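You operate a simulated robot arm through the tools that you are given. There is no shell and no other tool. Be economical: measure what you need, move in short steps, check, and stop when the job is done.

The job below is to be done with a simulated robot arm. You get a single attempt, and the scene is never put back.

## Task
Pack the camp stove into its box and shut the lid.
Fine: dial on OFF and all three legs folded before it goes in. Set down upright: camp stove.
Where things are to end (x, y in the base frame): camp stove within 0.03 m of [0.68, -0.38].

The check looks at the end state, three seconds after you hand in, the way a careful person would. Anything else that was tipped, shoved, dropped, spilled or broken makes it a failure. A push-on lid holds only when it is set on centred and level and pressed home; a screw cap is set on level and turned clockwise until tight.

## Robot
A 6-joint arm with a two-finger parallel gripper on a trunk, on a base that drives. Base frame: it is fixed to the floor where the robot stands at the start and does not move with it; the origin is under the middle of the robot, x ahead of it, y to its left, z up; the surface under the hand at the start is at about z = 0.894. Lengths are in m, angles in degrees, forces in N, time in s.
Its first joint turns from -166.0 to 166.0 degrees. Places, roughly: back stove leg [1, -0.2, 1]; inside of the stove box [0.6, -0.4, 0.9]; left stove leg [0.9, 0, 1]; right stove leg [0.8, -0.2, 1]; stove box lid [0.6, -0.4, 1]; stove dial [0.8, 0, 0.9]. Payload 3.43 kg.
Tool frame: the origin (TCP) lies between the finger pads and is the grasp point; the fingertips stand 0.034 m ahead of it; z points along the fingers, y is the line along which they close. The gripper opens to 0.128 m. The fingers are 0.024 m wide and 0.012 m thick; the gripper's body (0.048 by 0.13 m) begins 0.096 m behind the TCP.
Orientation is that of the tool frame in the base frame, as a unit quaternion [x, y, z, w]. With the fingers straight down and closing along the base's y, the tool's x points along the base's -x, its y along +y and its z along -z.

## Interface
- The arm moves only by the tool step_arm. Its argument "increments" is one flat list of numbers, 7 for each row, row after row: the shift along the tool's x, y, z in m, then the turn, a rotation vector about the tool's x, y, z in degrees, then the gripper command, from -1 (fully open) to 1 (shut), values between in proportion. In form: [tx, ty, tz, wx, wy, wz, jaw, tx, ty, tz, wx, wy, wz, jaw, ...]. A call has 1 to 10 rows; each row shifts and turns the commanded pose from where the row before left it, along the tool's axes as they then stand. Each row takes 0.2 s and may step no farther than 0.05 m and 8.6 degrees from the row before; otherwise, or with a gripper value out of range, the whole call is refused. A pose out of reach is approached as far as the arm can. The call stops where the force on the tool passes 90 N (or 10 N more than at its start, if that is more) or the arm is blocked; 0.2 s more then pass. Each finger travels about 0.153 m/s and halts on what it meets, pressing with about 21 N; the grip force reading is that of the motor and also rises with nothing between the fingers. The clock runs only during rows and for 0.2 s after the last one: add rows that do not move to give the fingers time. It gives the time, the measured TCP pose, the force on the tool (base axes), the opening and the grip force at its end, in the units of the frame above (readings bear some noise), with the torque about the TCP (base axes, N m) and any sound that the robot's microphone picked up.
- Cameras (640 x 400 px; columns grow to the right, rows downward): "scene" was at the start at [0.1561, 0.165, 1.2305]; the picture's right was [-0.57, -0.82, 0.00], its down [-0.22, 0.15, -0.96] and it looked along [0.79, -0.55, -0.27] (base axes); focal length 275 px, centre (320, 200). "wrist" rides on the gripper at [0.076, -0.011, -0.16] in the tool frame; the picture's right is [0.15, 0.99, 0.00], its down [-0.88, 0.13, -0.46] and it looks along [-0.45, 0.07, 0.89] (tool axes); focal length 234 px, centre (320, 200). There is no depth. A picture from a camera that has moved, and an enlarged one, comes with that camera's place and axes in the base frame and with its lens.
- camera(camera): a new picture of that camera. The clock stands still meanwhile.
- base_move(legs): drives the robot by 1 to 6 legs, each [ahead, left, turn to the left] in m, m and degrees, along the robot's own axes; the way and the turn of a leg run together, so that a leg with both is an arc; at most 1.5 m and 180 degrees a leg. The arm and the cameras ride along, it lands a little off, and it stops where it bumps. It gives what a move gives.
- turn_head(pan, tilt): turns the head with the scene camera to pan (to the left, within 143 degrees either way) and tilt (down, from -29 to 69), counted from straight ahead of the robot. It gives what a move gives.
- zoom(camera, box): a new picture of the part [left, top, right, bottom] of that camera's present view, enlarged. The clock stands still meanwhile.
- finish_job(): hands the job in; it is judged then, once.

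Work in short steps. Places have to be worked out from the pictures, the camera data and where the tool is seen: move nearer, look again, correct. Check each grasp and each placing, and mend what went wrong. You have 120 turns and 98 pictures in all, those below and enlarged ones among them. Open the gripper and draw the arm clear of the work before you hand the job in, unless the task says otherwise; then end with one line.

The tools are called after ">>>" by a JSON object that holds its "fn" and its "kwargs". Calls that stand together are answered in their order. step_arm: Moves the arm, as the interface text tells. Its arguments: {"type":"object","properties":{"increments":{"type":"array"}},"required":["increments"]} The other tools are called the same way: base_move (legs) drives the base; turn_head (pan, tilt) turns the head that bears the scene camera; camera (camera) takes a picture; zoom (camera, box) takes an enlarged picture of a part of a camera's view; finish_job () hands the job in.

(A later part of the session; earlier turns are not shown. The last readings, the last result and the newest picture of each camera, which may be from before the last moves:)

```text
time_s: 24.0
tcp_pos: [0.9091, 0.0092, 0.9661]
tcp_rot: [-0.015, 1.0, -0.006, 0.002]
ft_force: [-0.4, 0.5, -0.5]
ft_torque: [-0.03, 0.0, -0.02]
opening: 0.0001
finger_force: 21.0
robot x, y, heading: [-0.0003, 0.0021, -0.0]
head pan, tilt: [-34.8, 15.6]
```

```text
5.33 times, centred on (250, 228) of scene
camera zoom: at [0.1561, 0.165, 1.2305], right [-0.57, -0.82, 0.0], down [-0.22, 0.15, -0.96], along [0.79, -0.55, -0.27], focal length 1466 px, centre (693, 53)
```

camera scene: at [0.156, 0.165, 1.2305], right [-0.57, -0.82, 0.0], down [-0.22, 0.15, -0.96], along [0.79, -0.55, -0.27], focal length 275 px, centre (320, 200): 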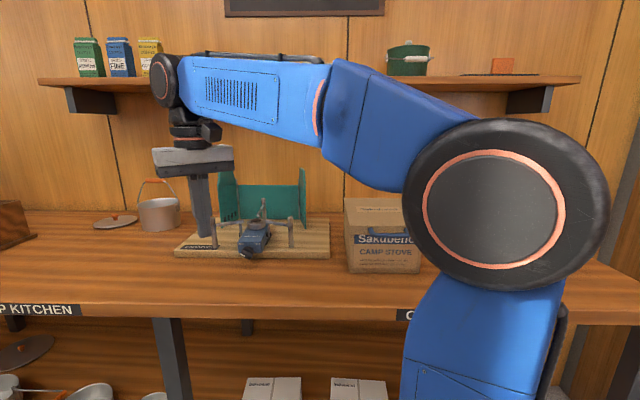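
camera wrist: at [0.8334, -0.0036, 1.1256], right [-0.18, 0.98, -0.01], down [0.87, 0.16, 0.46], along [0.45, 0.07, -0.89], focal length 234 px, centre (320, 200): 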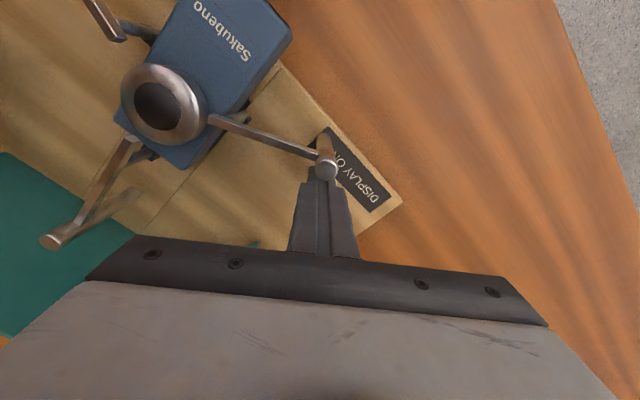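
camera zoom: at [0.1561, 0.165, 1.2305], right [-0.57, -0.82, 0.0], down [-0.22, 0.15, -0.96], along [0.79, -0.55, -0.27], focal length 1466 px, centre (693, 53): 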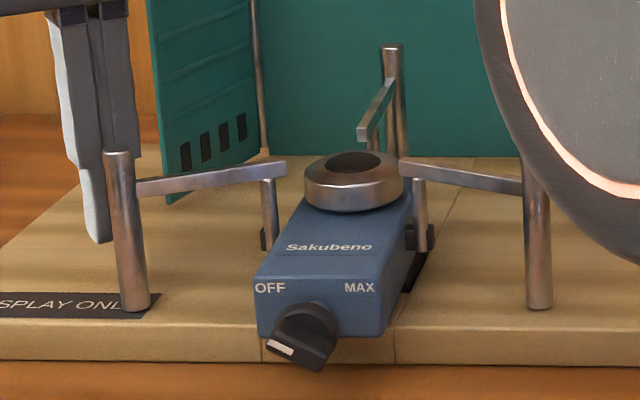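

Finger is right behind the post. Push toward the robot gently, 3 cm in small rows.

>>> {"fn": "step_arm", "kwargs": {"increments": [0.01, 0, 0, 0, 0, 0, 1, 0.01, 0, 0, 0, 0, 0, 1, 0.01, 0, 0, 0, 0, 0, 1]}}

>>> {"fn": "camera", "kwargs": {"camera": "wrist"}}

```text
time_s: 24.8
tcp_pos: [0.8787, 0.0084, 0.9648]
tcp_rot: [-0.016, 1.0, -0.005, 0.002]
ft_force: [0.0, 0.2, -0.9]
ft_torque: [0.0, 0.04, -0.02]
opening: 0.0003
finger_force: 21.0
robot x, y, heading: [-0.001, -0.0006, 0.1]
head pan, tilt: [-34.8, 15.6]
```

```text
55 pictures are left
camera wrist: at [0.8035, -0.0044, 1.1245], right [-0.18, 0.98, -0.01], down [0.87, 0.16, 0.46], along [0.45, 0.07, -0.89], focal length 234 px, centre (320, 200)
```

wrist: 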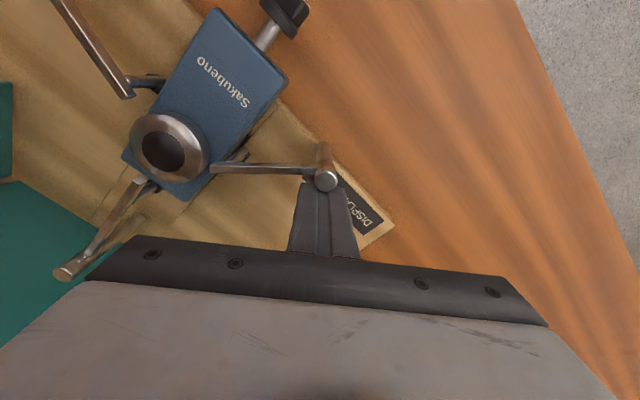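

The leg swings forward with no resistance. Continue along its arc until it lies along the body.

>>> {"fn": "step_arm", "kwargs": {"increments": [0.011, 0.002, 0, 0, 0, 0, 1, 0.011, 0.002, 0, 0, 0, 0, 1, 0.011, 0, 0, 0, 0, 0, 1, 0.01, -0.004, 0, 0, 0, 0, 1, 0.01, -0.006, 0, 0, 0, 0, 1, 0.01, -0.006, 0, 0, 0, 0, 1]}}

>>> {"fn": "camera", "kwargs": {"camera": "wrist"}}

>>> {"fn": "zoom", "kwargs": {"camera": "scene", "box": [190, 190, 310, 265]}}

```text
time_s: 26.2
tcp_pos: [0.8183, 0.0009, 0.9639]
tcp_rot: [-0.018, 1.0, -0.005, 0.002]
ft_force: [26.1, 51.8, 1.1]
ft_torque: [-0.85, 0.42, 0.02]
opening: 0.0002
finger_force: 21.1
robot x, y, heading: [-0.0004, 0.0031, 0.2]
head pan, tilt: [-34.8, 15.6]
```

```text
54 pictures are left
camera wrist: at [0.7422, -0.0135, 1.1233], right [-0.18, 0.98, -0.01], down [0.87, 0.17, 0.46], along [0.45, 0.08, -0.89], focal length 234 px, centre (320, 200)
```

wrist: 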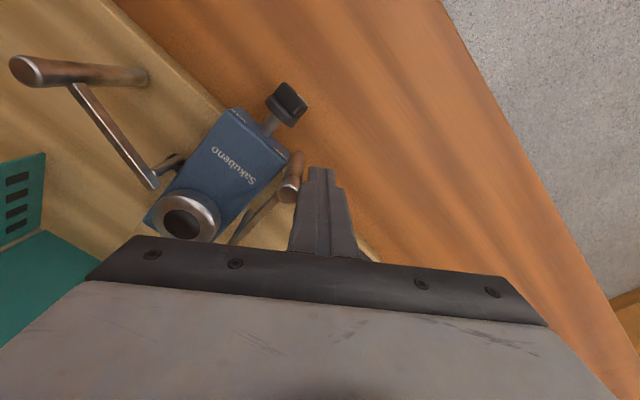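

```text
5.33 times, centred on (250, 228) of scene
camera zoom: at [0.1572, 0.168, 1.2301], right [-0.57, -0.82, 0.0], down [-0.22, 0.15, -0.96], along [0.79, -0.55, -0.27], focal length 1466 px, centre (693, 53)
```

zoom: 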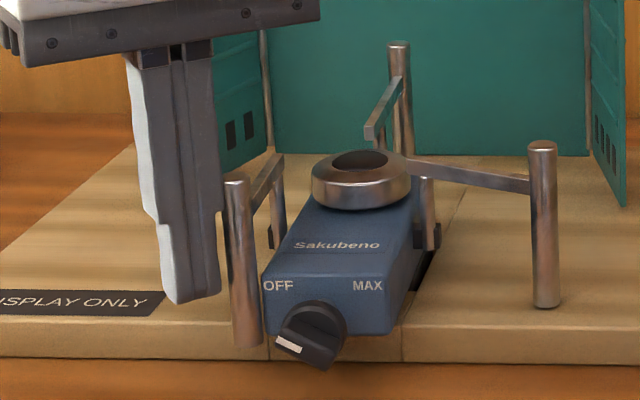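

The left leg reached its stop alongside the body: folded. I back off, rise, and go behind the right leg's post.

>>> {"fn": "step_arm", "kwargs": {"increments": [-0.01, 0.014, 0, 0, 0, 0, 1, 0, 0, -0.045, 0, 0, 0, 1, 0, 0, -0.045, 0, 0, 0, 1, 0.012, -0.045, 0, 0, 0, 0, 1, 0.012, -0.045, 0, 0, 0, 0, 1, 0.012, -0.045, 0, 0, 0, 0, 1, 0.008, -0.045, 0, 0, 0, 0, 1, 0.003, -0.035, 0, 0, 0, 0, 1]}}

>>> {"fn": "camera", "kwargs": {"camera": "wrist"}}

>>> {"fn": "camera", "kwargs": {"camera": "scene"}}

```text
time_s: 28.0
tcp_pos: [0.7855, -0.2055, 1.0571]
tcp_rot: [-0.016, 1.0, -0.005, 0.003]
ft_force: [-0.2, -0.3, -0.1]
ft_torque: [0.0, 0.0, -0.03]
opening: 0.0001
finger_force: 20.4
robot x, y, heading: [-0.0018, -0.0009, -0.3]
head pan, tilt: [-34.8, 15.6]
```

```text
52 pictures are left
camera wrist: at [0.7099, -0.2194, 1.2166], right [-0.18, 0.98, -0.01], down [0.87, 0.16, 0.46], along [0.45, 0.07, -0.89], focal length 234 px, centre (320, 200)
```

wrist: 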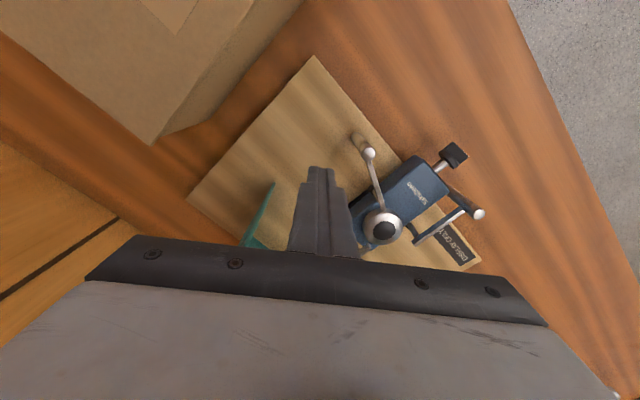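

```text
51 pictures are left
camera scene: at [0.156, 0.1652, 1.2305], right [-0.57, -0.82, 0.0], down [-0.22, 0.15, -0.96], along [0.79, -0.55, -0.27], focal length 275 px, centre (320, 200)
```

scene: 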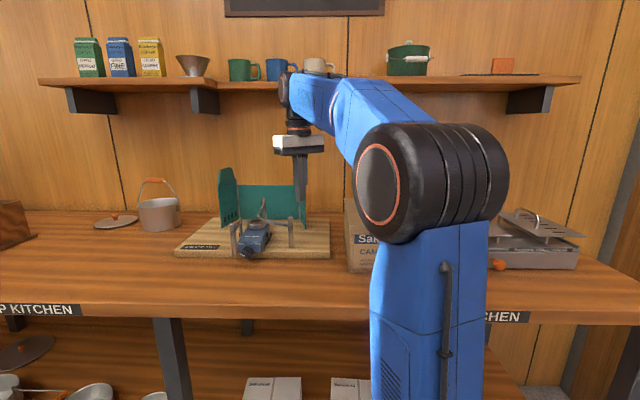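

The left arm now lies parallel to the body (145°). Right post is at (0.7645,-0.164). I descend behind it and push it along its arc forward.

>>> {"fn": "step_arm", "kwargs": {"increments": [0, 0, 0.045, 0, 0, 0, 1, 0, 0, 0.045, 0, 0, 0, 1, 0.012, 0.022, 0, 0, 0, 0, 1, 0.01, 0.012, 0, 0, 0, 0, 1, 0.01, 0.012, 0, 0, 0, 0, 1]}}

>>> {"fn": "camera", "kwargs": {"camera": "wrist"}}

```text
time_s: 29.2
tcp_pos: [0.7532, -0.1622, 0.9674]
tcp_rot: [-0.016, 1.0, -0.005, 0.002]
ft_force: [0.7, 0.5, 0.3]
ft_torque: [-0.03, 0.0, -0.02]
opening: 0.0
finger_force: 20.6
robot x, y, heading: [0.0009, -0.0008, 0.1]
head pan, tilt: [-34.8, 15.6]
```

```text
50 pictures are left
camera wrist: at [0.677, -0.1758, 1.126], right [-0.18, 0.98, -0.01], down [0.87, 0.16, 0.46], along [0.45, 0.07, -0.89], focal length 234 px, centre (320, 200)
```

wrist: 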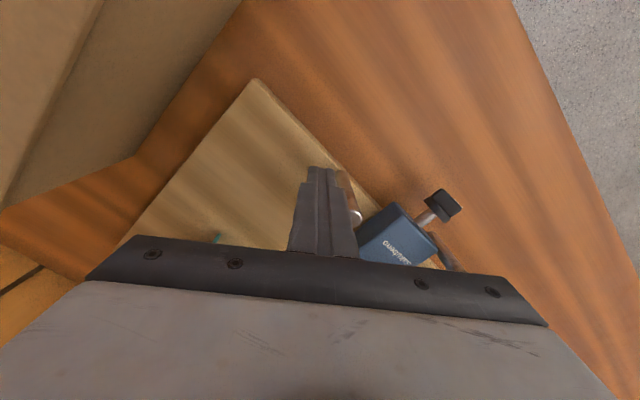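

The right leg swings too. Continue around to its stop.

>>> {"fn": "step_arm", "kwargs": {"increments": [0.004, 0.012, 0, 0, 0, 0, 1, 0.003, 0.012, 0, 0, 0, 0, 1, 0, 0.011, 0, 0, 0, 0, 1, -0.003, 0.011, 0, 0, 0, 0, 1, -0.002, 0.008, 0, 0, 0, 0, 1]}}

>>> {"fn": "zoom", "kwargs": {"camera": "scene", "box": [190, 190, 310, 265]}}

```text
time_s: 30.4
tcp_pos: [0.7511, -0.1093, 0.9669]
tcp_rot: [-0.016, 1.0, -0.006, 0.002]
ft_force: [-1.0, -0.3, 0.7]
ft_torque: [-0.02, -0.01, 0.04]
opening: 0.0
finger_force: 20.5
robot x, y, heading: [-0.0026, 0.0011, 0.1]
head pan, tilt: [-34.8, 15.6]
```

```text
5.33 times, centred on (250, 228) of scene
camera zoom: at [0.1561, 0.165, 1.2305], right [-0.57, -0.82, 0.0], down [-0.22, 0.15, -0.96], along [0.79, -0.55, -0.27], focal length 1466 px, centre (693, 53)
```

zoom: 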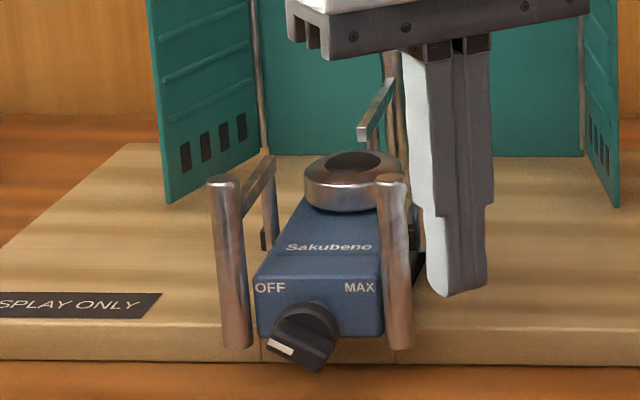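

Almost in; press toward the body until it meets the stop.

>>> {"fn": "step_arm", "kwargs": {"increments": [-0.0023, 0.0033, 0, 0, 0, 0, 1, -0.0023, 0.0033, 0, 0, 0, 0, 1, -0.0023, 0.0033, 0, 0, 0, 0, 1]}}

>>> {"fn": "zoom", "kwargs": {"camera": "scene", "box": [190, 190, 310, 265]}}

```text
time_s: 31.2
tcp_pos: [0.7526, -0.1037, 0.9651]
tcp_rot: [-0.014, 1.0, -0.005, 0.002]
ft_force: [-51.5, -64.9, -7.4]
ft_torque: [0.85, -0.69, 0.03]
opening: 0.0
finger_force: 20.7
robot x, y, heading: [0.0006, -0.0034, 0.1]
head pan, tilt: [-34.8, 15.6]
```

```text
5.33 times, centred on (250, 228) of scene
camera zoom: at [0.1541, 0.1615, 1.231], right [-0.57, -0.82, 0.0], down [-0.22, 0.16, -0.96], along [0.79, -0.55, -0.27], focal length 1466 px, centre (693, 53)
```

zoom: 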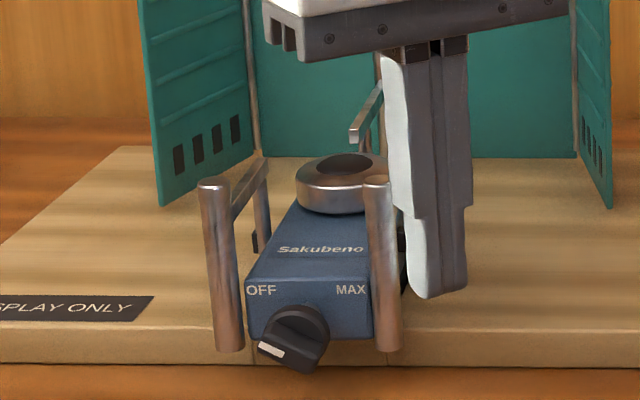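

Both front legs are folded at their stops. Back off, rise, and go to the right side of the back leg's post (≈0.963,-0.18).

>>> {"fn": "step_arm", "kwargs": {"increments": [0.008, -0.012, 0, 0, 0, 0, 1, 0.004, -0.012, 0, 0, 0, 0, 1, 0, 0, -0.045, 0, 0, 0, 1, 0, 0, -0.045, 0, 0, 0, 1, -0.045, -0.018, 0, 0, 0, 0, 1, -0.045, -0.018, 0, 0, 0, 0, 1, -0.045, -0.018, 0, 0, 0, 0, 1, -0.045, -0.018, 0, 0, 0, 0, 1, -0.025, -0.012, 0, 0, 0, 0, 1]}}

>>> {"fn": "camera", "kwargs": {"camera": "wrist"}}

>>> {"fn": "zoom", "kwargs": {"camera": "scene", "box": [190, 150, 330, 265]}}

```text
time_s: 33.2
tcp_pos: [0.952, -0.1992, 1.0585]
tcp_rot: [-0.015, 1.0, -0.005, 0.003]
ft_force: [-0.8, 0.5, 1.0]
ft_torque: [0.01, -0.08, -0.01]
opening: 0.0001
finger_force: 21.4
robot x, y, heading: [-0.0006, 0.0013, -0.1]
head pan, tilt: [-34.8, 15.6]
```

```text
47 pictures are left
camera wrist: at [0.8752, -0.2124, 1.2176], right [-0.18, 0.98, -0.01], down [0.87, 0.16, 0.46], along [0.45, 0.07, -0.89], focal length 234 px, centre (320, 200)
```

wrist: 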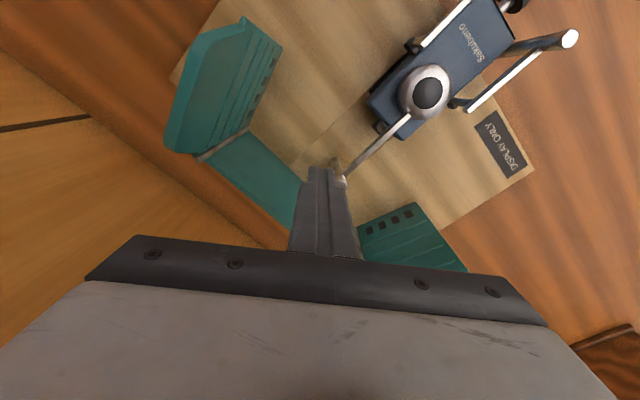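

```text
3.48 times, centred on (260, 208) of scene
camera zoom: at [0.1557, 0.1651, 1.2305], right [-0.57, -0.82, 0.0], down [-0.22, 0.15, -0.96], along [0.79, -0.55, -0.27], focal length 956 px, centre (529, 174)
```

zoom: 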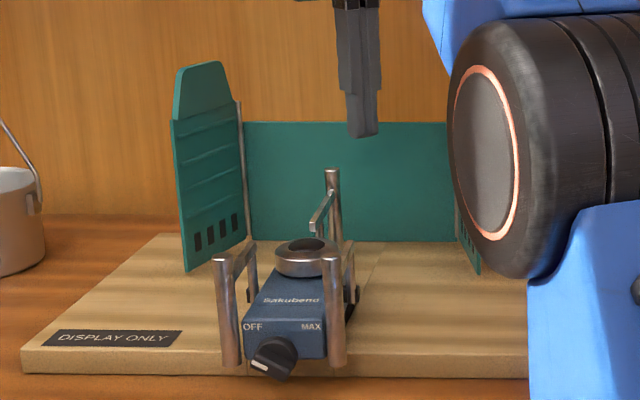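

Descend on the right side of the back post, then push it leftward gently.

>>> {"fn": "step_arm", "kwargs": {"increments": [0.007, -0.011, 0, 0, 0, 0, 1, 0, 0, 0.045, 0, 0, 0, 1, 0, 0, 0.045, 0, 0, 0, 1, -0.006, 0.009, 0, 0, 0, 0, 1, -0.006, 0.009, 0, 0, 0, 0, 1, -0.006, 0.009, 0, 0, 0, 0, 1]}}

>>> {"fn": "camera", "kwargs": {"camera": "wrist"}}

```text
time_s: 34.6
tcp_pos: [0.9603, -0.1897, 0.9685]
tcp_rot: [-0.014, 1.0, -0.006, 0.002]
ft_force: [-31.5, -43.7, 3.2]
ft_torque: [0.62, -0.5, -0.07]
opening: 0.0
finger_force: 20.8
robot x, y, heading: [0.0019, 0.0018, -0.0]
head pan, tilt: [-34.8, 15.6]
```

```text
45 pictures are left
camera wrist: at [0.884, -0.202, 1.1283], right [-0.17, 0.98, -0.01], down [0.87, 0.16, 0.46], along [0.45, 0.07, -0.89], focal length 234 px, centre (320, 200)
```

wrist: 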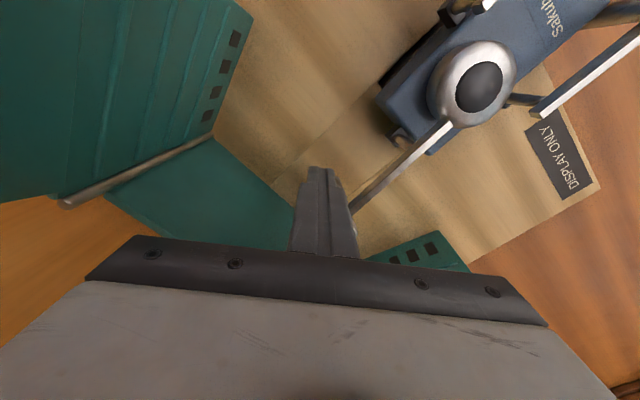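

Firm stop that way, so the back leg folds to the right. Back off, rise and go round to its left side.

>>> {"fn": "step_arm", "kwargs": {"increments": [0.009, -0.014, 0, 0, 0, 0, 1, 0.003, -0.006, 0, 0, 0, 0, 1, 0, 0, -0.045, 0, 0, 0, 1, 0, 0, -0.04, 0, 0, 0, 1, -0.022, 0.033, 0, 0, 0, 0, 1, -0.019, 0.028, 0, 0, 0, 0, 1, 0, 0, 0.045, 0, 0, 0, 1, 0, 0, 0.04, 0, 0, 0, 1]}}

>>> {"fn": "camera", "kwargs": {"camera": "wrist"}}

```text
time_s: 36.4
tcp_pos: [0.9903, -0.1421, 0.9691]
tcp_rot: [-0.016, 1.0, -0.005, 0.002]
ft_force: [-0.3, 0.9, 0.3]
ft_torque: [0.01, -0.02, -0.01]
opening: 0.0001
finger_force: 21.3
robot x, y, heading: [0.0022, -0.0017, -0.1]
head pan, tilt: [-34.8, 15.6]
```

```text
44 pictures are left
camera wrist: at [0.9143, -0.155, 1.1271], right [-0.18, 0.98, -0.01], down [0.87, 0.16, 0.46], along [0.45, 0.07, -0.89], focal length 234 px, centre (320, 200)
```

wrist: 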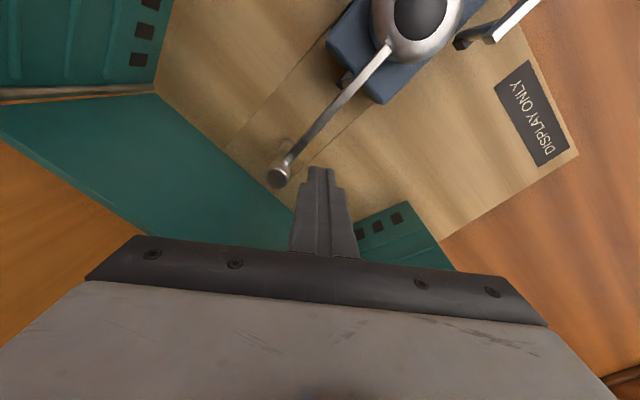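

Finger is on the post's left side. Push rightwards along the arc, gently.

>>> {"fn": "step_arm", "kwargs": {"increments": [0.007, -0.009, 0, 0, 0, 0, 1, 0.007, -0.009, 0, 0, 0, 0, 1, 0.007, -0.01, 0, 0, 0, 0, 1, 0.008, -0.01, 0, 0, 0, 0, 1]}}

>>> {"fn": "camera", "kwargs": {"camera": "wrist"}}

```text
time_s: 37.4
tcp_pos: [0.9626, -0.1814, 0.9666]
tcp_rot: [-0.016, 1.0, -0.006, 0.001]
ft_force: [-0.4, 0.3, 0.1]
ft_torque: [-0.03, 0.01, -0.03]
opening: 0.0
finger_force: 21.0
robot x, y, heading: [0.0027, -0.0008, -0.2]
head pan, tilt: [-34.8, 15.6]
```

```text
43 pictures are left
camera wrist: at [0.8866, -0.1939, 1.1269], right [-0.18, 0.98, -0.01], down [0.87, 0.16, 0.46], along [0.45, 0.07, -0.89], focal length 234 px, centre (320, 200)
```

wrist: 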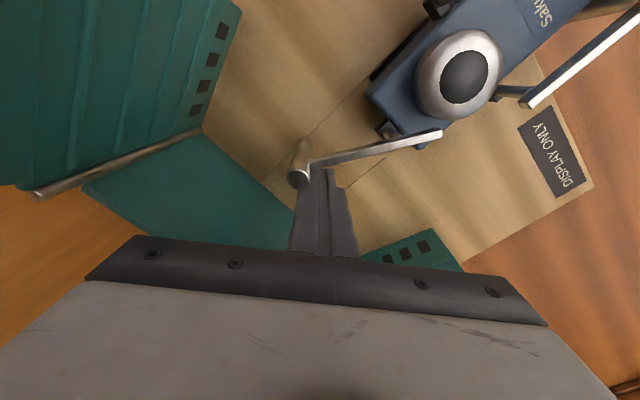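

It swings freely this way. Continue around.

>>> {"fn": "step_arm", "kwargs": {"increments": [0.01, -0.007, 0, 0, 0, 0, 1, 0.01, -0.006, 0, 0, 0, 0, 1, 0.01, -0.005, 0, 0, 0, 0, 1, 0.01, -0.004, 0, 0, 0, 0, 1, 0.01, -0.001, 0, 0, 0, 0, 1, 0.01, 0, 0, 0, 0, 0, 1, 0.01, 0.001, 0, 0, 0, 0, 1]}}

>>> {"fn": "camera", "kwargs": {"camera": "wrist"}}

>>> {"fn": "zoom", "kwargs": {"camera": "scene", "box": [190, 180, 330, 265]}}

```text
time_s: 39.0
tcp_pos: [0.8965, -0.203, 0.9663]
tcp_rot: [-0.017, 1.0, -0.005, 0.002]
ft_force: [31.9, 24.9, 1.4]
ft_torque: [-1.69, 1.2, -0.16]
opening: 0.0001
finger_force: 21.3
robot x, y, heading: [0.0, -0.001, 0.0]
head pan, tilt: [-34.8, 15.6]
```

```text
42 pictures are left
camera wrist: at [0.8193, -0.2156, 1.1256], right [-0.18, 0.98, -0.01], down [0.87, 0.16, 0.46], along [0.45, 0.07, -0.89], focal length 234 px, centre (320, 200)
```

wrist: 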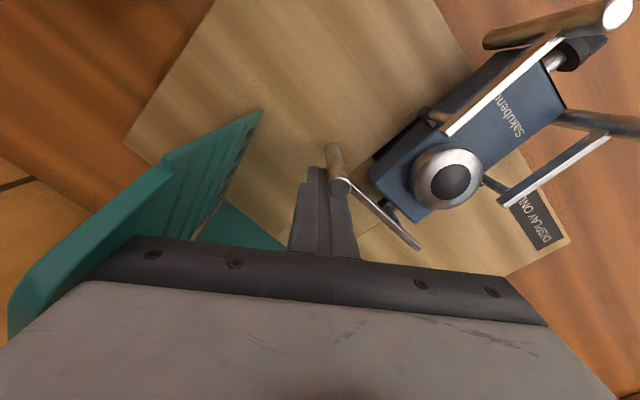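

```text
4.57 times, centred on (260, 222) of scene
camera zoom: at [0.1574, 0.1664, 1.2302], right [-0.57, -0.82, 0.0], down [-0.22, 0.15, -0.96], along [0.79, -0.55, -0.27], focal length 1257 px, centre (594, 97)
```

zoom: 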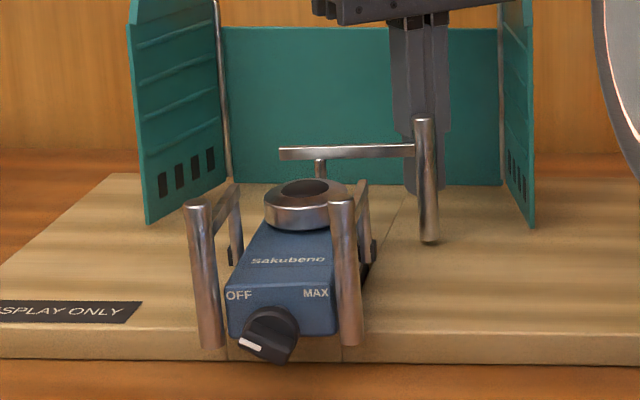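

All three legs are folded against stops. Back off, rise and take a top view of the folded stove.

>>> {"fn": "step_arm", "kwargs": {"increments": [-0.015, -0.01, 0, 0, 0, 0, 1, 0, 0, -0.045, 0, 0, 0, 1, 0, 0, -0.045, 0, 0, 0, 1, 0, 0, -0.045, 0, 0, 0, 1, 0.04, 0.025, 0, 0, 0, 0, 1, 0.04, 0.02, 0, 0, 0, 0, 1, 0.03, 0, 0, 0, 0, 0, 1]}}

>>> {"fn": "camera", "kwargs": {"camera": "wrist"}}

```text
time_s: 39.4
tcp_pos: [0.9037, -0.2034, 0.9682]
tcp_rot: [-0.018, 1.0, -0.001, 0.0]
ft_force: [10.8, 14.1, 3.0]
ft_torque: [-1.72, 1.13, 0.39]
opening: 0.0
finger_force: 20.6
robot x, y, heading: [0.0008, 0.0001, 0.1]
head pan, tilt: [-34.8, 15.6]
stopped in row 1: the force on the tool passed its limit at 106 N (the readings are from after the stop); the commanded pose is now the measured one
```

```text
40 pictures are left
camera wrist: at [0.8273, -0.2176, 1.1275], right [-0.18, 0.98, 0.0], down [0.88, 0.16, 0.46], along [0.45, 0.08, -0.89], focal length 234 px, centre (320, 200)
```

wrist: 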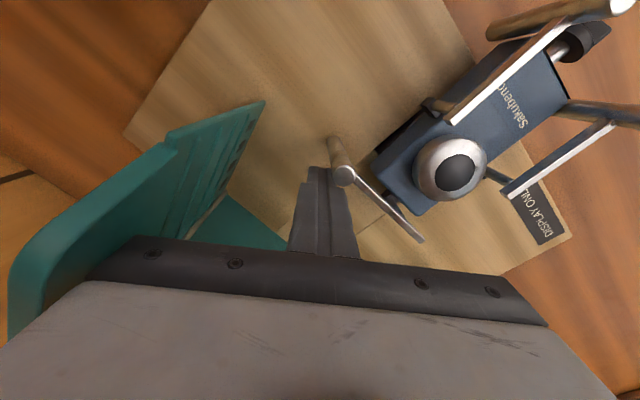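

The gripper body was touching the windscreen's right panel. I slide gently away from it (leftwards, parallel to the leg arm), then up.

>>> {"fn": "step_arm", "kwargs": {"increments": [-0.003, 0.004, 0, 0, 0, 0, 1, -0.003, 0.004, 0, 0, 0, 0, 1, -0.003, 0.004, -0.005, 0, 0, 0, 1]}}

>>> {"fn": "zoom", "kwargs": {"camera": "scene", "box": [190, 150, 350, 265]}}

```text
time_s: 40.2
tcp_pos: [0.91, -0.193, 0.9732]
tcp_rot: [-0.017, 1.0, -0.002, 0.0]
ft_force: [0.7, -0.2, -0.3]
ft_torque: [-0.05, -0.01, -0.02]
opening: 0.0001
finger_force: 21.3
robot x, y, heading: [-0.0001, 0.0055, 0.2]
head pan, tilt: [-34.8, 15.6]
```

```text
3.48 times, centred on (270, 208) of scene
camera zoom: at [0.155, 0.1661, 1.2305], right [-0.57, -0.82, 0.0], down [-0.22, 0.15, -0.96], along [0.79, -0.55, -0.27], focal length 956 px, centre (494, 174)
```

zoom: 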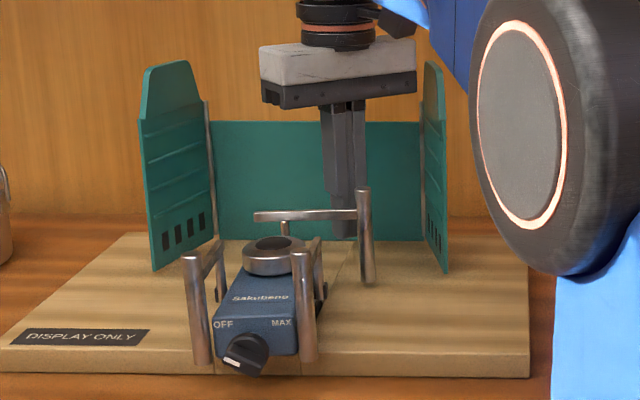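

Clear, windscreen unmoved and upright. The back leg has turned ~77°; its real stop isn't confirmed. I rise, yaw the hand so its body runs along the stove axis, clear of the screen.

>>> {"fn": "step_arm", "kwargs": {"increments": [0, 0, -0.045, 0, 0, 0, 1, 0, 0, -0.045, 0, 0, 0, 1, 0, 0, 0, 0, 0, -8, 1, 0, 0, 0, 0, 0, -8, 1, 0, 0, 0, 0, 0, -8, 1, 0, 0, 0, 0, 0, -8, 1, 0, 0, 0, 0, 0, -8, 1, 0, 0, 0, 0, 0, -8, 1, 0, 0, 0, 0, 0, -6, 1]}}

>>> {"fn": "camera", "kwargs": {"camera": "wrist"}}

```text
time_s: 42.2
tcp_pos: [0.911, -0.1928, 1.0628]
tcp_rot: [-0.47, 0.882, -0.002, -0.001]
ft_force: [0.2, 0.4, -0.7]
ft_torque: [0.0, 0.01, 0.02]
opening: 0.0
finger_force: 20.5
robot x, y, heading: [0.002, 0.0027, 0.1]
head pan, tilt: [-34.8, 15.6]
```

```text
38 pictures are left
camera wrist: at [0.8776, -0.2622, 1.2226], right [-0.9, 0.43, 0.0], down [0.38, 0.81, 0.45], along [0.2, 0.41, -0.89], focal length 234 px, centre (320, 200)
```

wrist: 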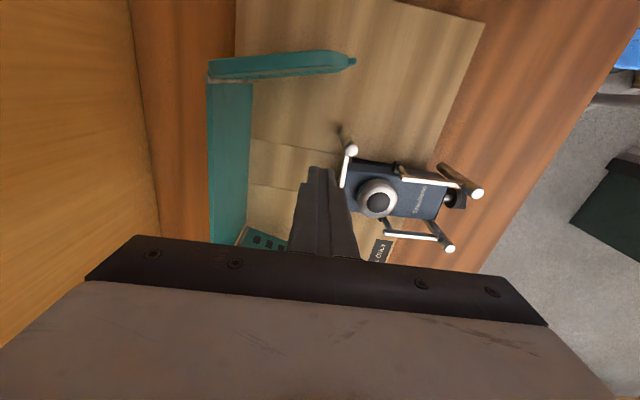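

Lower (less deep, to keep the camera over the screen panel) behind the back post and push it forward.

>>> {"fn": "step_arm", "kwargs": {"increments": [0.021, -0.005, 0, 0, 0, 0, 1, 0, 0, 0.037, 0, 0, 0, 1, 0, 0, 0.036, 0, 0, 0, 1, 0, 0.006, 0, 0, 0, 0, 1, 0, 0.006, 0, 0, 0, 0, 1, 0, 0.006, 0, 0, 0, 0, 1]}}

>>> {"fn": "camera", "kwargs": {"camera": "wrist"}}

```text
time_s: 43.6
tcp_pos: [0.8901, -0.2054, 0.9893]
tcp_rot: [-0.469, 0.883, -0.002, -0.001]
ft_force: [10.1, -5.6, 2.0]
ft_torque: [-0.19, -0.32, -0.05]
opening: 0.0
finger_force: 21.3
robot x, y, heading: [-0.0015, -0.0037, -0.0]
head pan, tilt: [-34.8, 15.6]
```

```text
37 pictures are left
camera wrist: at [0.8558, -0.2733, 1.1495], right [-0.9, 0.43, 0.0], down [0.38, 0.8, 0.45], along [0.2, 0.41, -0.89], focal length 234 px, centre (320, 200)
```

wrist: 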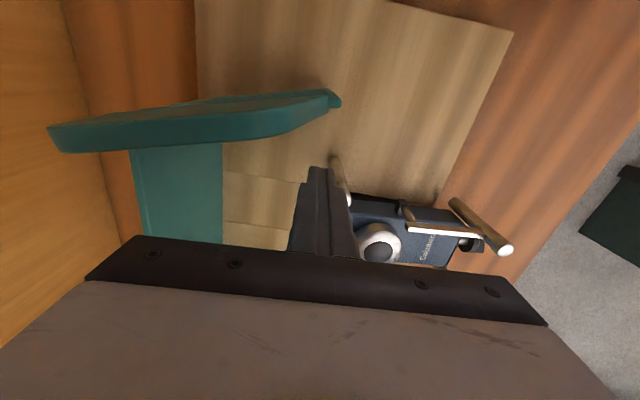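

Contact with ~11 N; push 4 mm more to tell stop from friction.

>>> {"fn": "step_arm", "kwargs": {"increments": [0, 0.002, 0, 0, 0, 0, 1, 0, 0.002, 0, 0, 0, 0, 1]}}

```text
time_s: 44.2
tcp_pos: [0.8848, -0.2023, 0.9892]
tcp_rot: [-0.47, 0.883, -0.002, -0.001]
ft_force: [2.8, -3.5, 1.6]
ft_torque: [-0.09, -0.11, 0.05]
opening: 0.0002
finger_force: 21.2
robot x, y, heading: [-0.0016, 0.0011, -0.2]
head pan, tilt: [-34.8, 15.6]
```

>>> {"fn": "zoom", "kwargs": {"camera": "scene", "box": [190, 170, 330, 265]}}

```text
4.21 times, centred on (260, 218) of scene
camera zoom: at [0.1551, 0.1662, 1.2305], right [-0.57, -0.82, 0.0], down [-0.22, 0.15, -0.96], along [0.79, -0.55, -0.27], focal length 1158 px, centre (573, 126)
```

zoom: 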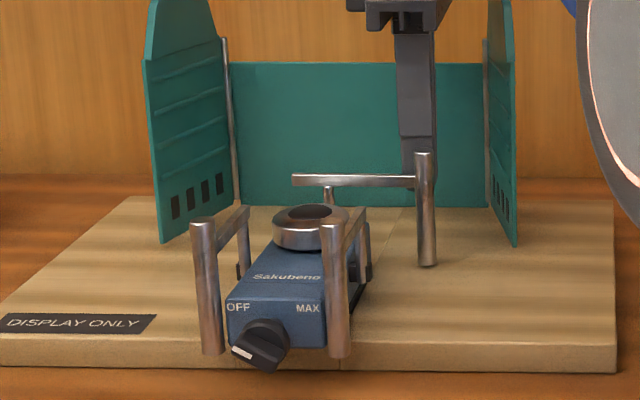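

The arm is now just past perpendicular. Push 6 mm more and compare.

>>> {"fn": "step_arm", "kwargs": {"increments": [0, 0.003, 0, 0, 0, 0, 1, 0, 0.003, 0, 0, 0, 0, 1]}}

>>> {"fn": "zoom", "kwargs": {"camera": "scene", "box": [190, 170, 330, 265]}}

```text
time_s: 44.8
tcp_pos: [0.8819, -0.1989, 0.9903]
tcp_rot: [-0.469, 0.883, -0.003, -0.001]
ft_force: [51.1, -31.3, 16.0]
ft_torque: [-0.53, -0.76, 0.32]
opening: 0.0
finger_force: 21.0
robot x, y, heading: [-0.0003, 0.0007, -0.1]
head pan, tilt: [-34.8, 15.6]
```

```text
4.21 times, centred on (260, 218) of scene
camera zoom: at [0.157, 0.1648, 1.2305], right [-0.57, -0.82, 0.0], down [-0.22, 0.15, -0.96], along [0.79, -0.55, -0.27], focal length 1158 px, centre (573, 126)
```

zoom: 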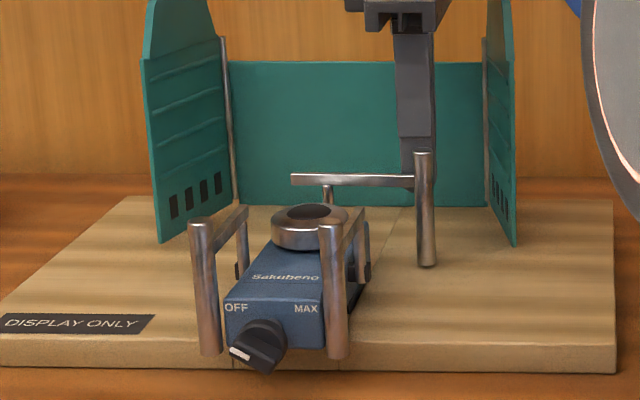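

A firm stop: the back leg is folded too. Back off, rise, and move above the box to measure lid and handle.

>>> {"fn": "step_arm", "kwargs": {"increments": [0, -0.01, 0, 0, 0, 0, 1, 0, 0, -0.045, 0, 0, 0, 1, 0, 0, -0.045, 0, 0, 0, 1, 0, 0, -0.045, 0, 0, 0, 1, 0.035, 0.035, 0, 0, 0, 0, 1, 0.035, 0.035, 0, 0, 0, 0, 1, 0.035, 0.035, 0, 0, 0, 0, 0, 0.035, 0.02, 0, 0, 0, 0, 0, 0.035, 0, 0, 0, 0, 0, 0]}}

>>> {"fn": "camera", "kwargs": {"camera": "wrist"}}

>>> {"fn": "camera", "kwargs": {"camera": "scene"}}

```text
time_s: 46.8
tcp_pos: [0.6854, -0.2778, 1.125]
tcp_rot: [-0.47, 0.883, -0.001, -0.001]
ft_force: [-0.5, 0.9, -0.5]
ft_torque: [0.02, 0.03, 0.05]
opening: 0.0638
finger_force: 0.1
robot x, y, heading: [0.0009, -0.0016, 0.1]
head pan, tilt: [-34.8, 15.6]
```

```text
34 pictures are left
camera wrist: at [0.6529, -0.3464, 1.2846], right [-0.9, 0.43, 0.0], down [0.38, 0.8, 0.45], along [0.2, 0.41, -0.89], focal length 234 px, centre (320, 200)
```

wrist: 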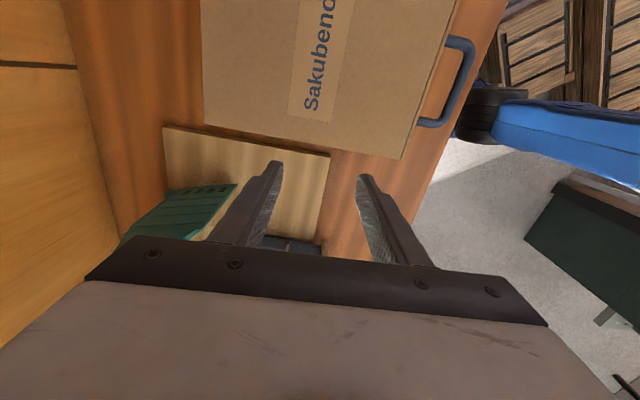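

```text
33 pictures are left
camera scene: at [0.1551, 0.1664, 1.2305], right [-0.57, -0.82, 0.0], down [-0.22, 0.15, -0.96], along [0.79, -0.55, -0.27], focal length 275 px, centre (320, 200)
```

scene: 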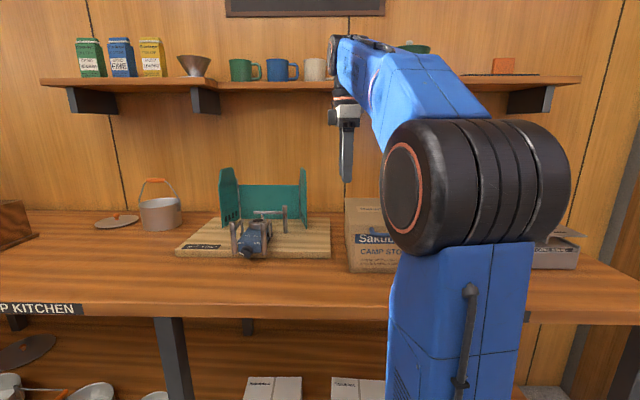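

Lid: centre ≈(0.644,-0.365), 0.24 deep, 0.18 wide, hinged at the back presumably; handle bar ≈(0.51,-0.272,0.99). I move in front of the handle and pitch the tool 50°.

>>> {"fn": "step_arm", "kwargs": {"increments": [0.018, 0.041, 0, 0, 0, 0, 0.2, 0.018, 0.041, 0, 0, 0, 0, 0.2, 0.018, 0.041, 0, 0, 0, 0, 0.2, 0.018, 0.041, 0, 0, 0, 0, 0.2, 0.018, 0.041, 0, 0, 0, 0, 0.2]}}

>>> {"fn": "step_arm", "kwargs": {"increments": [0, 0, 0, 8.4, 0, 0, 0.2, 0, 0, 0, 8.4, 0, 0, 0.2, 0, 0, 0, 8.4, 0, 0, 0.2, 0, 0, 0, 8.4, 0, 0, 0.2, 0, 0, 0, 8.4, 0, 0, 0.2, 0, 0, 0, 8, 0, 0, 0.2]}}

>>> {"fn": "camera", "kwargs": {"camera": "wrist"}}

>>> {"fn": "camera", "kwargs": {"camera": "scene"}}

```text
time_s: 48.0
tcp_pos: [0.4668, -0.2388, 1.1241]
tcp_rot: [-0.47, 0.883, 0.0, -0.002]
ft_force: [0.1, -1.1, -0.5]
ft_torque: [0.04, 0.03, 0.04]
opening: 0.0514
finger_force: 0.1
robot x, y, heading: [-0.0022, 0.0017, -0.0]
head pan, tilt: [-34.8, 15.6]
```

```text
time_s: 49.3
tcp_pos: [0.5086, -0.2132, 1.1167]
tcp_rot: [-0.513, 0.774, -0.305, 0.213]
ft_force: [0.2, -0.7, 0.3]
ft_torque: [0.04, 0.01, 0.0]
opening: 0.0511
finger_force: 0.1
robot x, y, heading: [-0.0047, -0.0013, -0.0]
head pan, tilt: [-34.8, 15.6]
stopped in row 6: the arm was blocked; the commanded pose is now the measured one
```

```text
32 pictures are left
camera wrist: at [0.3834, -0.2463, 1.2375], right [-0.71, 0.15, -0.69], down [-0.04, 0.97, 0.25], along [0.7, 0.21, -0.68], focal length 234 px, centre (320, 200)
```

wrist: 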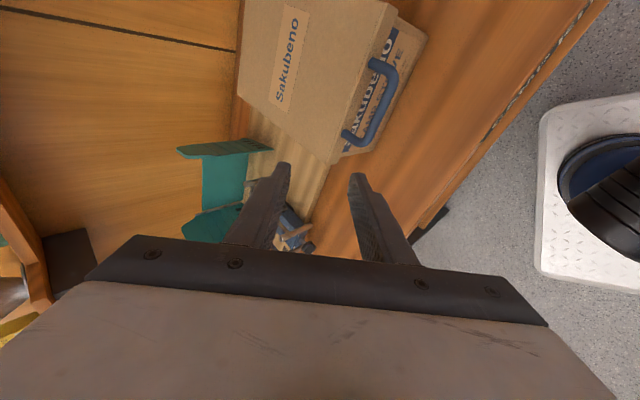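

```text
31 pictures are left
camera scene: at [0.1517, 0.161, 1.2315], right [-0.58, -0.82, 0.0], down [-0.22, 0.16, -0.96], along [0.79, -0.56, -0.27], focal length 275 px, centre (320, 200)
```

scene: 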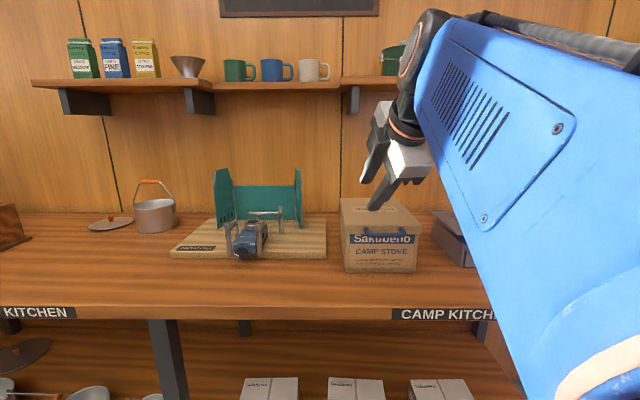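

The arm got blocked folding so close to the body. I return to tool-down, and go above the handle bar, to grip it from above instead.

>>> {"fn": "step_arm", "kwargs": {"increments": [0, 0, 0, -7.23, 0.91, 1.84, 0.4, 0, 0, 0, -7.23, 0.91, 1.84, 0.4, 0, 0, 0, -7.23, 0.91, 1.84, 0.4, 0, 0, 0, -7.23, 0.91, 1.84, 0.4, 0, 0, 0, -7.23, 0.91, 1.84, 0.4, 0, 0, 0, -7.23, 0.91, 1.84, 0.4, 0.025, -0.02, 0, 0, 0, 0, 0.4, 0.025, -0.02, 0, 0, 0, 0, 0.4, 0, 0, 0.04, 0, 0, 0, 0.4]}}

>>> {"fn": "camera", "kwargs": {"camera": "wrist"}}

>>> {"fn": "camera", "kwargs": {"camera": "scene"}}

```text
time_s: 51.3
tcp_pos: [0.5138, -0.2734, 1.0753]
tcp_rot: [-0.461, 0.887, -0.003, -0.001]
ft_force: [-0.2, -0.4, -0.1]
ft_torque: [0.0, -0.01, 0.0]
opening: 0.0385
finger_force: 0.1
robot x, y, heading: [0.0001, -0.0043, 0.0]
head pan, tilt: [-34.8, 15.6]
```

```text
30 pictures are left
camera wrist: at [0.4793, -0.343, 1.2356], right [-0.89, 0.45, 0.0], down [0.4, 0.8, 0.45], along [0.2, 0.4, -0.89], focal length 234 px, centre (320, 200)
```

wrist: 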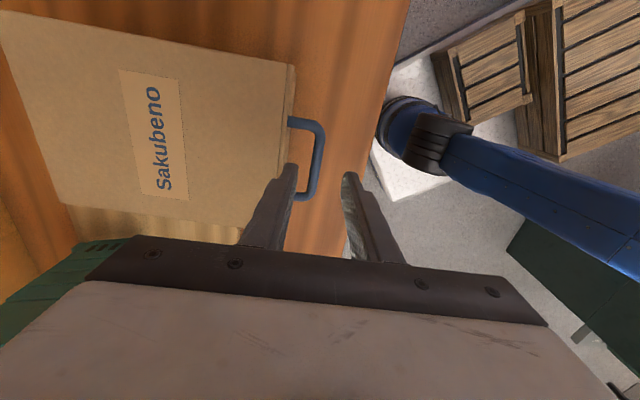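

```text
29 pictures are left
camera scene: at [0.1551, 0.1662, 1.2305], right [-0.57, -0.82, 0.0], down [-0.22, 0.15, -0.96], along [0.79, -0.55, -0.27], focal length 275 px, centre (320, 200)
```

scene: 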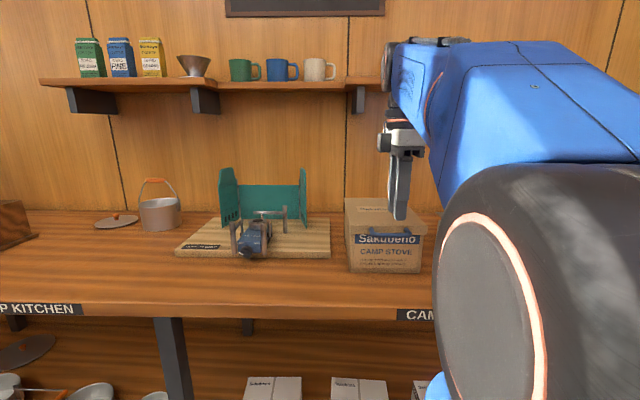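

The bar is centred under the fingers, lid front ~33 mm behind it. I narrow the opening to 30 mm, descend and grip.

>>> {"fn": "step_arm", "kwargs": {"increments": [0, 0, 0, 0, 0, 0, 0.53, 0, 0, 0, 0, 0, 0, 0.53, 0, 0, 0.025, 0, 0, 0, 0.53, 0, 0, 0.02, 0, 0, 0, 0.53, 0, 0, 0.018, 0, 0, 0, 0.53, 0, 0, 0, 0, 0, 0, 1, 0, 0, 0, 0, 0, 0, 1]}}

>>> {"fn": "zoom", "kwargs": {"camera": "wrist", "box": [220, 90, 420, 250]}}

```text
time_s: 52.9
tcp_pos: [0.5156, -0.2761, 1.0124]
tcp_rot: [-0.462, 0.887, -0.003, -0.002]
ft_force: [35.4, -22.1, 15.5]
ft_torque: [-0.45, -0.75, -0.04]
opening: 0.0154
finger_force: 21.8
robot x, y, heading: [-0.0027, -0.0012, 0.4]
head pan, tilt: [-34.8, 15.6]
```

```text
2.50 times, centred on (320, 170) of wrist
camera zoom: at [0.481, -0.3444, 1.1727], right [-0.89, 0.45, 0.0], down [0.4, 0.8, 0.45], along [0.2, 0.4, -0.89], focal length 585 px, centre (320, 275)
```

zoom: 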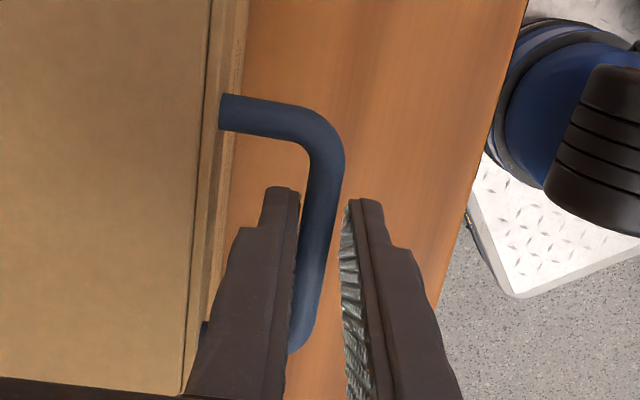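

The inner finger reached the bar first and pushes it; I shift the hand ~3 mm backward and let the fingers settle.

>>> {"fn": "step_arm", "kwargs": {"increments": [0, -0.003, 0, 0, 0, 0, 1, 0, 0, 0, 0, 0, 0, 1]}}

```text
time_s: 53.5
tcp_pos: [0.5173, -0.2778, 1.0141]
tcp_rot: [-0.462, 0.887, -0.002, -0.001]
ft_force: [36.5, -21.2, 15.8]
ft_torque: [-0.35, -0.72, -0.05]
opening: 0.0114
finger_force: 21.2
robot x, y, heading: [-0.0016, -0.0016, 0.2]
head pan, tilt: [-34.8, 15.6]
```

Gripped (11 mm), yet the lid still pulls backward; relax by another 3 mm.

>>> {"fn": "step_arm", "kwargs": {"increments": [0, -0.003, -0.001, 0, 0, 0, 1, 0, -0.001, 0, 0, 0, 0, 1]}}

>>> {"fn": "zoom", "kwargs": {"camera": "wrist", "box": [220, 90, 420, 250]}}

```text
time_s: 54.1
tcp_pos: [0.5173, -0.2789, 1.0141]
tcp_rot: [-0.462, 0.887, -0.001, -0.002]
ft_force: [-5.3, 5.2, 1.0]
ft_torque: [0.17, 0.1, -0.14]
opening: 0.0101
finger_force: 43.8
robot x, y, heading: [-0.0009, 0.0006, 0.2]
head pan, tilt: [-34.8, 15.6]
```

```text
2.50 times, centred on (320, 170) of wrist
camera zoom: at [0.4838, -0.3464, 1.1735], right [-0.89, 0.45, 0.0], down [0.4, 0.8, 0.45], along [0.2, 0.4, -0.89], focal length 585 px, centre (320, 275)
```

zoom: 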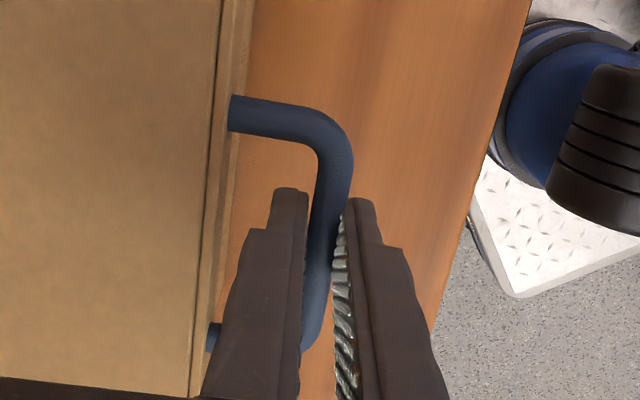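

Good grip with little force. Lift along the hinge arc ~10° as a test.

>>> {"fn": "step_arm", "kwargs": {"increments": [0, -0.0007, -0.012, 0, 0, 0, 1, 0, -0.001, -0.012, 0, 0, 0, 1, 0, -0.0015, -0.012, 0, 0, 0, 1, 0, -0.002, -0.012, 0, 0, 0, 1]}}

>>> {"fn": "camera", "kwargs": {"camera": "scene"}}

```text
time_s: 55.1
tcp_pos: [0.5216, -0.2799, 1.0627]
tcp_rot: [-0.462, 0.887, -0.003, -0.002]
ft_force: [-45.4, 38.1, 8.7]
ft_torque: [1.0, 0.6, -0.24]
opening: 0.0104
finger_force: 44.0
robot x, y, heading: [-0.0008, 0.0026, -0.1]
head pan, tilt: [-34.8, 15.6]
```

```text
26 pictures are left
camera scene: at [0.1529, 0.1681, 1.2305], right [-0.57, -0.82, 0.0], down [-0.22, 0.15, -0.96], along [0.79, -0.55, -0.27], focal length 275 px, centre (320, 200)
```

scene: 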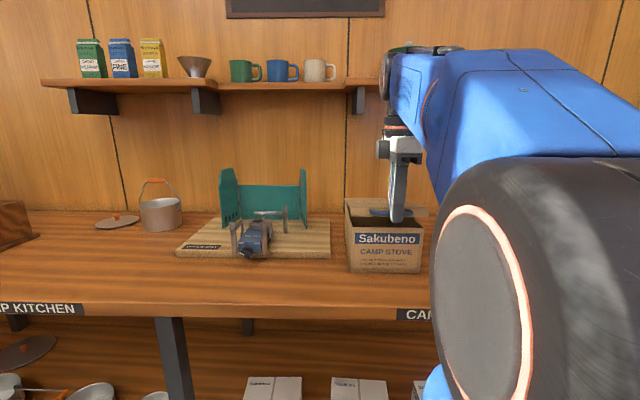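

The lid opens on a rear hinge. I was pulling slightly too far back; corrected arc, and I begin pitching the tool as the lid rises.

>>> {"fn": "step_arm", "kwargs": {"increments": [0, 0.0004, -0.0232, 5, 0, 0, 1, 0, -0.0057, -0.022, 7, 0, 0, 1]}}

```text
time_s: 55.7
tcp_pos: [0.5254, -0.2839, 1.1088]
tcp_rot: [-0.461, 0.881, -0.097, 0.049]
ft_force: [-21.3, 16.7, 8.4]
ft_torque: [0.31, 0.47, -0.36]
opening: 0.0101
finger_force: 43.6
robot x, y, heading: [0.0015, 0.0007, 0.3]
head pan, tilt: [-34.8, 15.6]
```

Force fell to ~27 N. Continue with a touch less backward travel.

>>> {"fn": "step_arm", "kwargs": {"increments": [0, -0.0087, -0.0198, 7, 0, 0, 1, 0, -0.0141, -0.0167, 7, 0, 0, 1]}}

```text
time_s: 56.3
tcp_pos: [0.5373, -0.2922, 1.1483]
tcp_rot: [-0.45, 0.864, -0.202, 0.103]
ft_force: [-1.7, -15.0, -5.2]
ft_torque: [-0.34, 0.29, -0.71]
opening: 0.0102
finger_force: 44.1
robot x, y, heading: [0.0001, 0.0046, 0.1]
head pan, tilt: [-34.8, 15.6]
```

Now at ~30°. Continue the arc.

>>> {"fn": "step_arm", "kwargs": {"increments": [0, -0.0172, -0.0129, 7, 0, 0, 1, 0, -0.0195, -0.0084, 7, 0, 0, 1]}}

>>> {"fn": "camera", "kwargs": {"camera": "scene"}}

```text
time_s: 56.9
tcp_pos: [0.5536, -0.3033, 1.1865]
tcp_rot: [-0.434, 0.833, -0.306, 0.157]
ft_force: [-5.8, -20.3, -7.0]
ft_torque: [-0.04, 0.13, -1.02]
opening: 0.0102
finger_force: 44.4
robot x, y, heading: [-0.0011, 0.003, 0.0]
head pan, tilt: [-34.8, 15.6]
```

```text
25 pictures are left
camera scene: at [0.155, 0.165, 1.2306], right [-0.57, -0.82, 0.0], down [-0.22, 0.15, -0.96], along [0.79, -0.55, -0.27], focal length 275 px, centre (320, 200)
```

scene: 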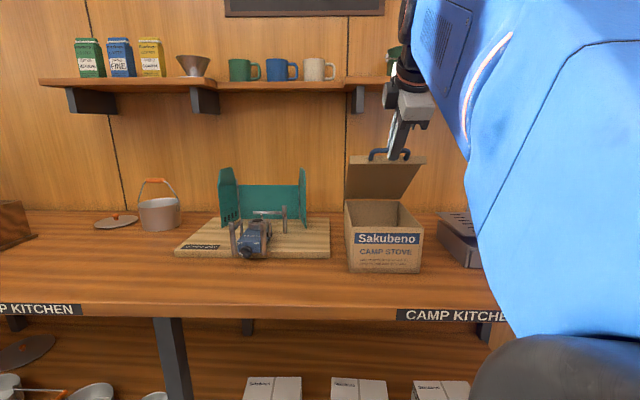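

Working well (~40°). Continue.

>>> {"fn": "step_arm", "kwargs": {"increments": [0, -0.0207, -0.0036, 7, 0, 0, 1, 0, -0.0209, 0.0014, 7, 0, 0, 1, 0, -0.0204, 0.0063, 7, 0, 0, 1]}}

```text
time_s: 57.7
tcp_pos: [0.5917, -0.3296, 1.2304]
tcp_rot: [-0.398, 0.763, -0.453, 0.233]
ft_force: [-12.1, -12.6, 1.2]
ft_torque: [0.46, -0.24, -1.08]
opening: 0.0104
finger_force: 44.1
robot x, y, heading: [0.0001, -0.0002, -0.0]
head pan, tilt: [-34.8, 15.6]
```

>>> {"fn": "step_arm", "kwargs": {"increments": [0, -0.0213, 0.0107, 0, 0, 0, 1, 0, -0.0201, 0.0125, 0, 0, 0, 1, 0, -0.0191, 0.0142, 0, 0, 0, 1]}}

>>> {"fn": "camera", "kwargs": {"camera": "scene"}}

```text
time_s: 58.5
tcp_pos: [0.6415, -0.3649, 1.2648]
tcp_rot: [-0.399, 0.762, -0.453, 0.233]
ft_force: [-14.8, -15.1, 7.5]
ft_torque: [0.54, -0.47, -0.86]
opening: 0.0104
finger_force: 44.2
robot x, y, heading: [0.0012, 0.001, 0.2]
head pan, tilt: [-34.8, 15.6]
```

```text
24 pictures are left
camera scene: at [0.1542, 0.1656, 1.2307], right [-0.57, -0.82, 0.0], down [-0.22, 0.15, -0.96], along [0.79, -0.55, -0.27], focal length 275 px, centre (320, 200)
```

scene: 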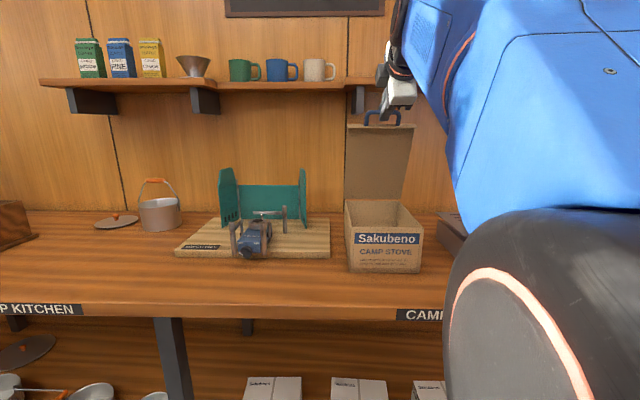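

Lid at ~70°. Continue to 90°.

>>> {"fn": "step_arm", "kwargs": {"increments": [0, -0.0176, 0.0159, 0, 0, 0, 1, 0, -0.0164, 0.0172, 0, 0, 0, 1, 0, -0.0146, 0.0187, 0, 0, 0, 1, 0, -0.013, 0.0199, 0, 0, 0, 1]}}

```text
time_s: 59.5
tcp_pos: [0.7165, -0.4183, 1.2847]
tcp_rot: [-0.398, 0.763, -0.453, 0.235]
ft_force: [-19.5, -25.3, 25.7]
ft_torque: [0.43, -0.79, -0.9]
opening: 0.0105
finger_force: 43.9
robot x, y, heading: [-0.0027, 0.0041, -0.1]
head pan, tilt: [-34.8, 15.6]
```

~90°. Go on past vertical in small steps, watching for the hinge stop.

>>> {"fn": "step_arm", "kwargs": {"increments": [0, -0.0125, 0.0203, 0, 0, 0, 1, 0, -0.0098, 0.0215, 0, 0, 0, 1]}}

>>> {"fn": "camera", "kwargs": {"camera": "scene"}}

```text
time_s: 60.1
tcp_pos: [0.7561, -0.4459, 1.2829]
tcp_rot: [-0.398, 0.764, -0.452, 0.233]
ft_force: [-19.9, -29.6, 12.2]
ft_torque: [0.46, -0.5, -1.05]
opening: 0.0109
finger_force: 44.8
robot x, y, heading: [-0.0017, 0.0015, 0.4]
head pan, tilt: [-34.8, 15.6]
```

```text
23 pictures are left
camera scene: at [0.1538, 0.1648, 1.2308], right [-0.57, -0.82, 0.0], down [-0.22, 0.15, -0.96], along [0.79, -0.55, -0.27], focal length 275 px, centre (320, 200)
```

scene: 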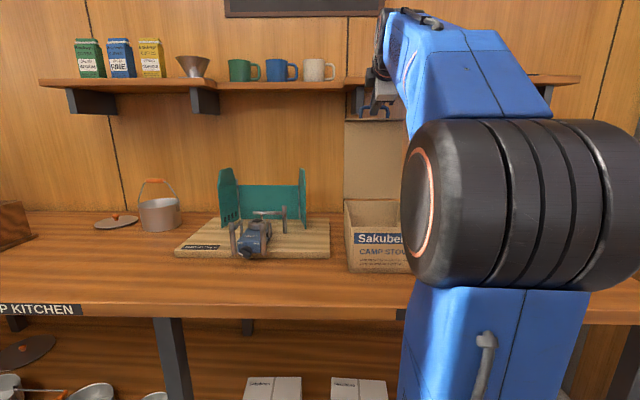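

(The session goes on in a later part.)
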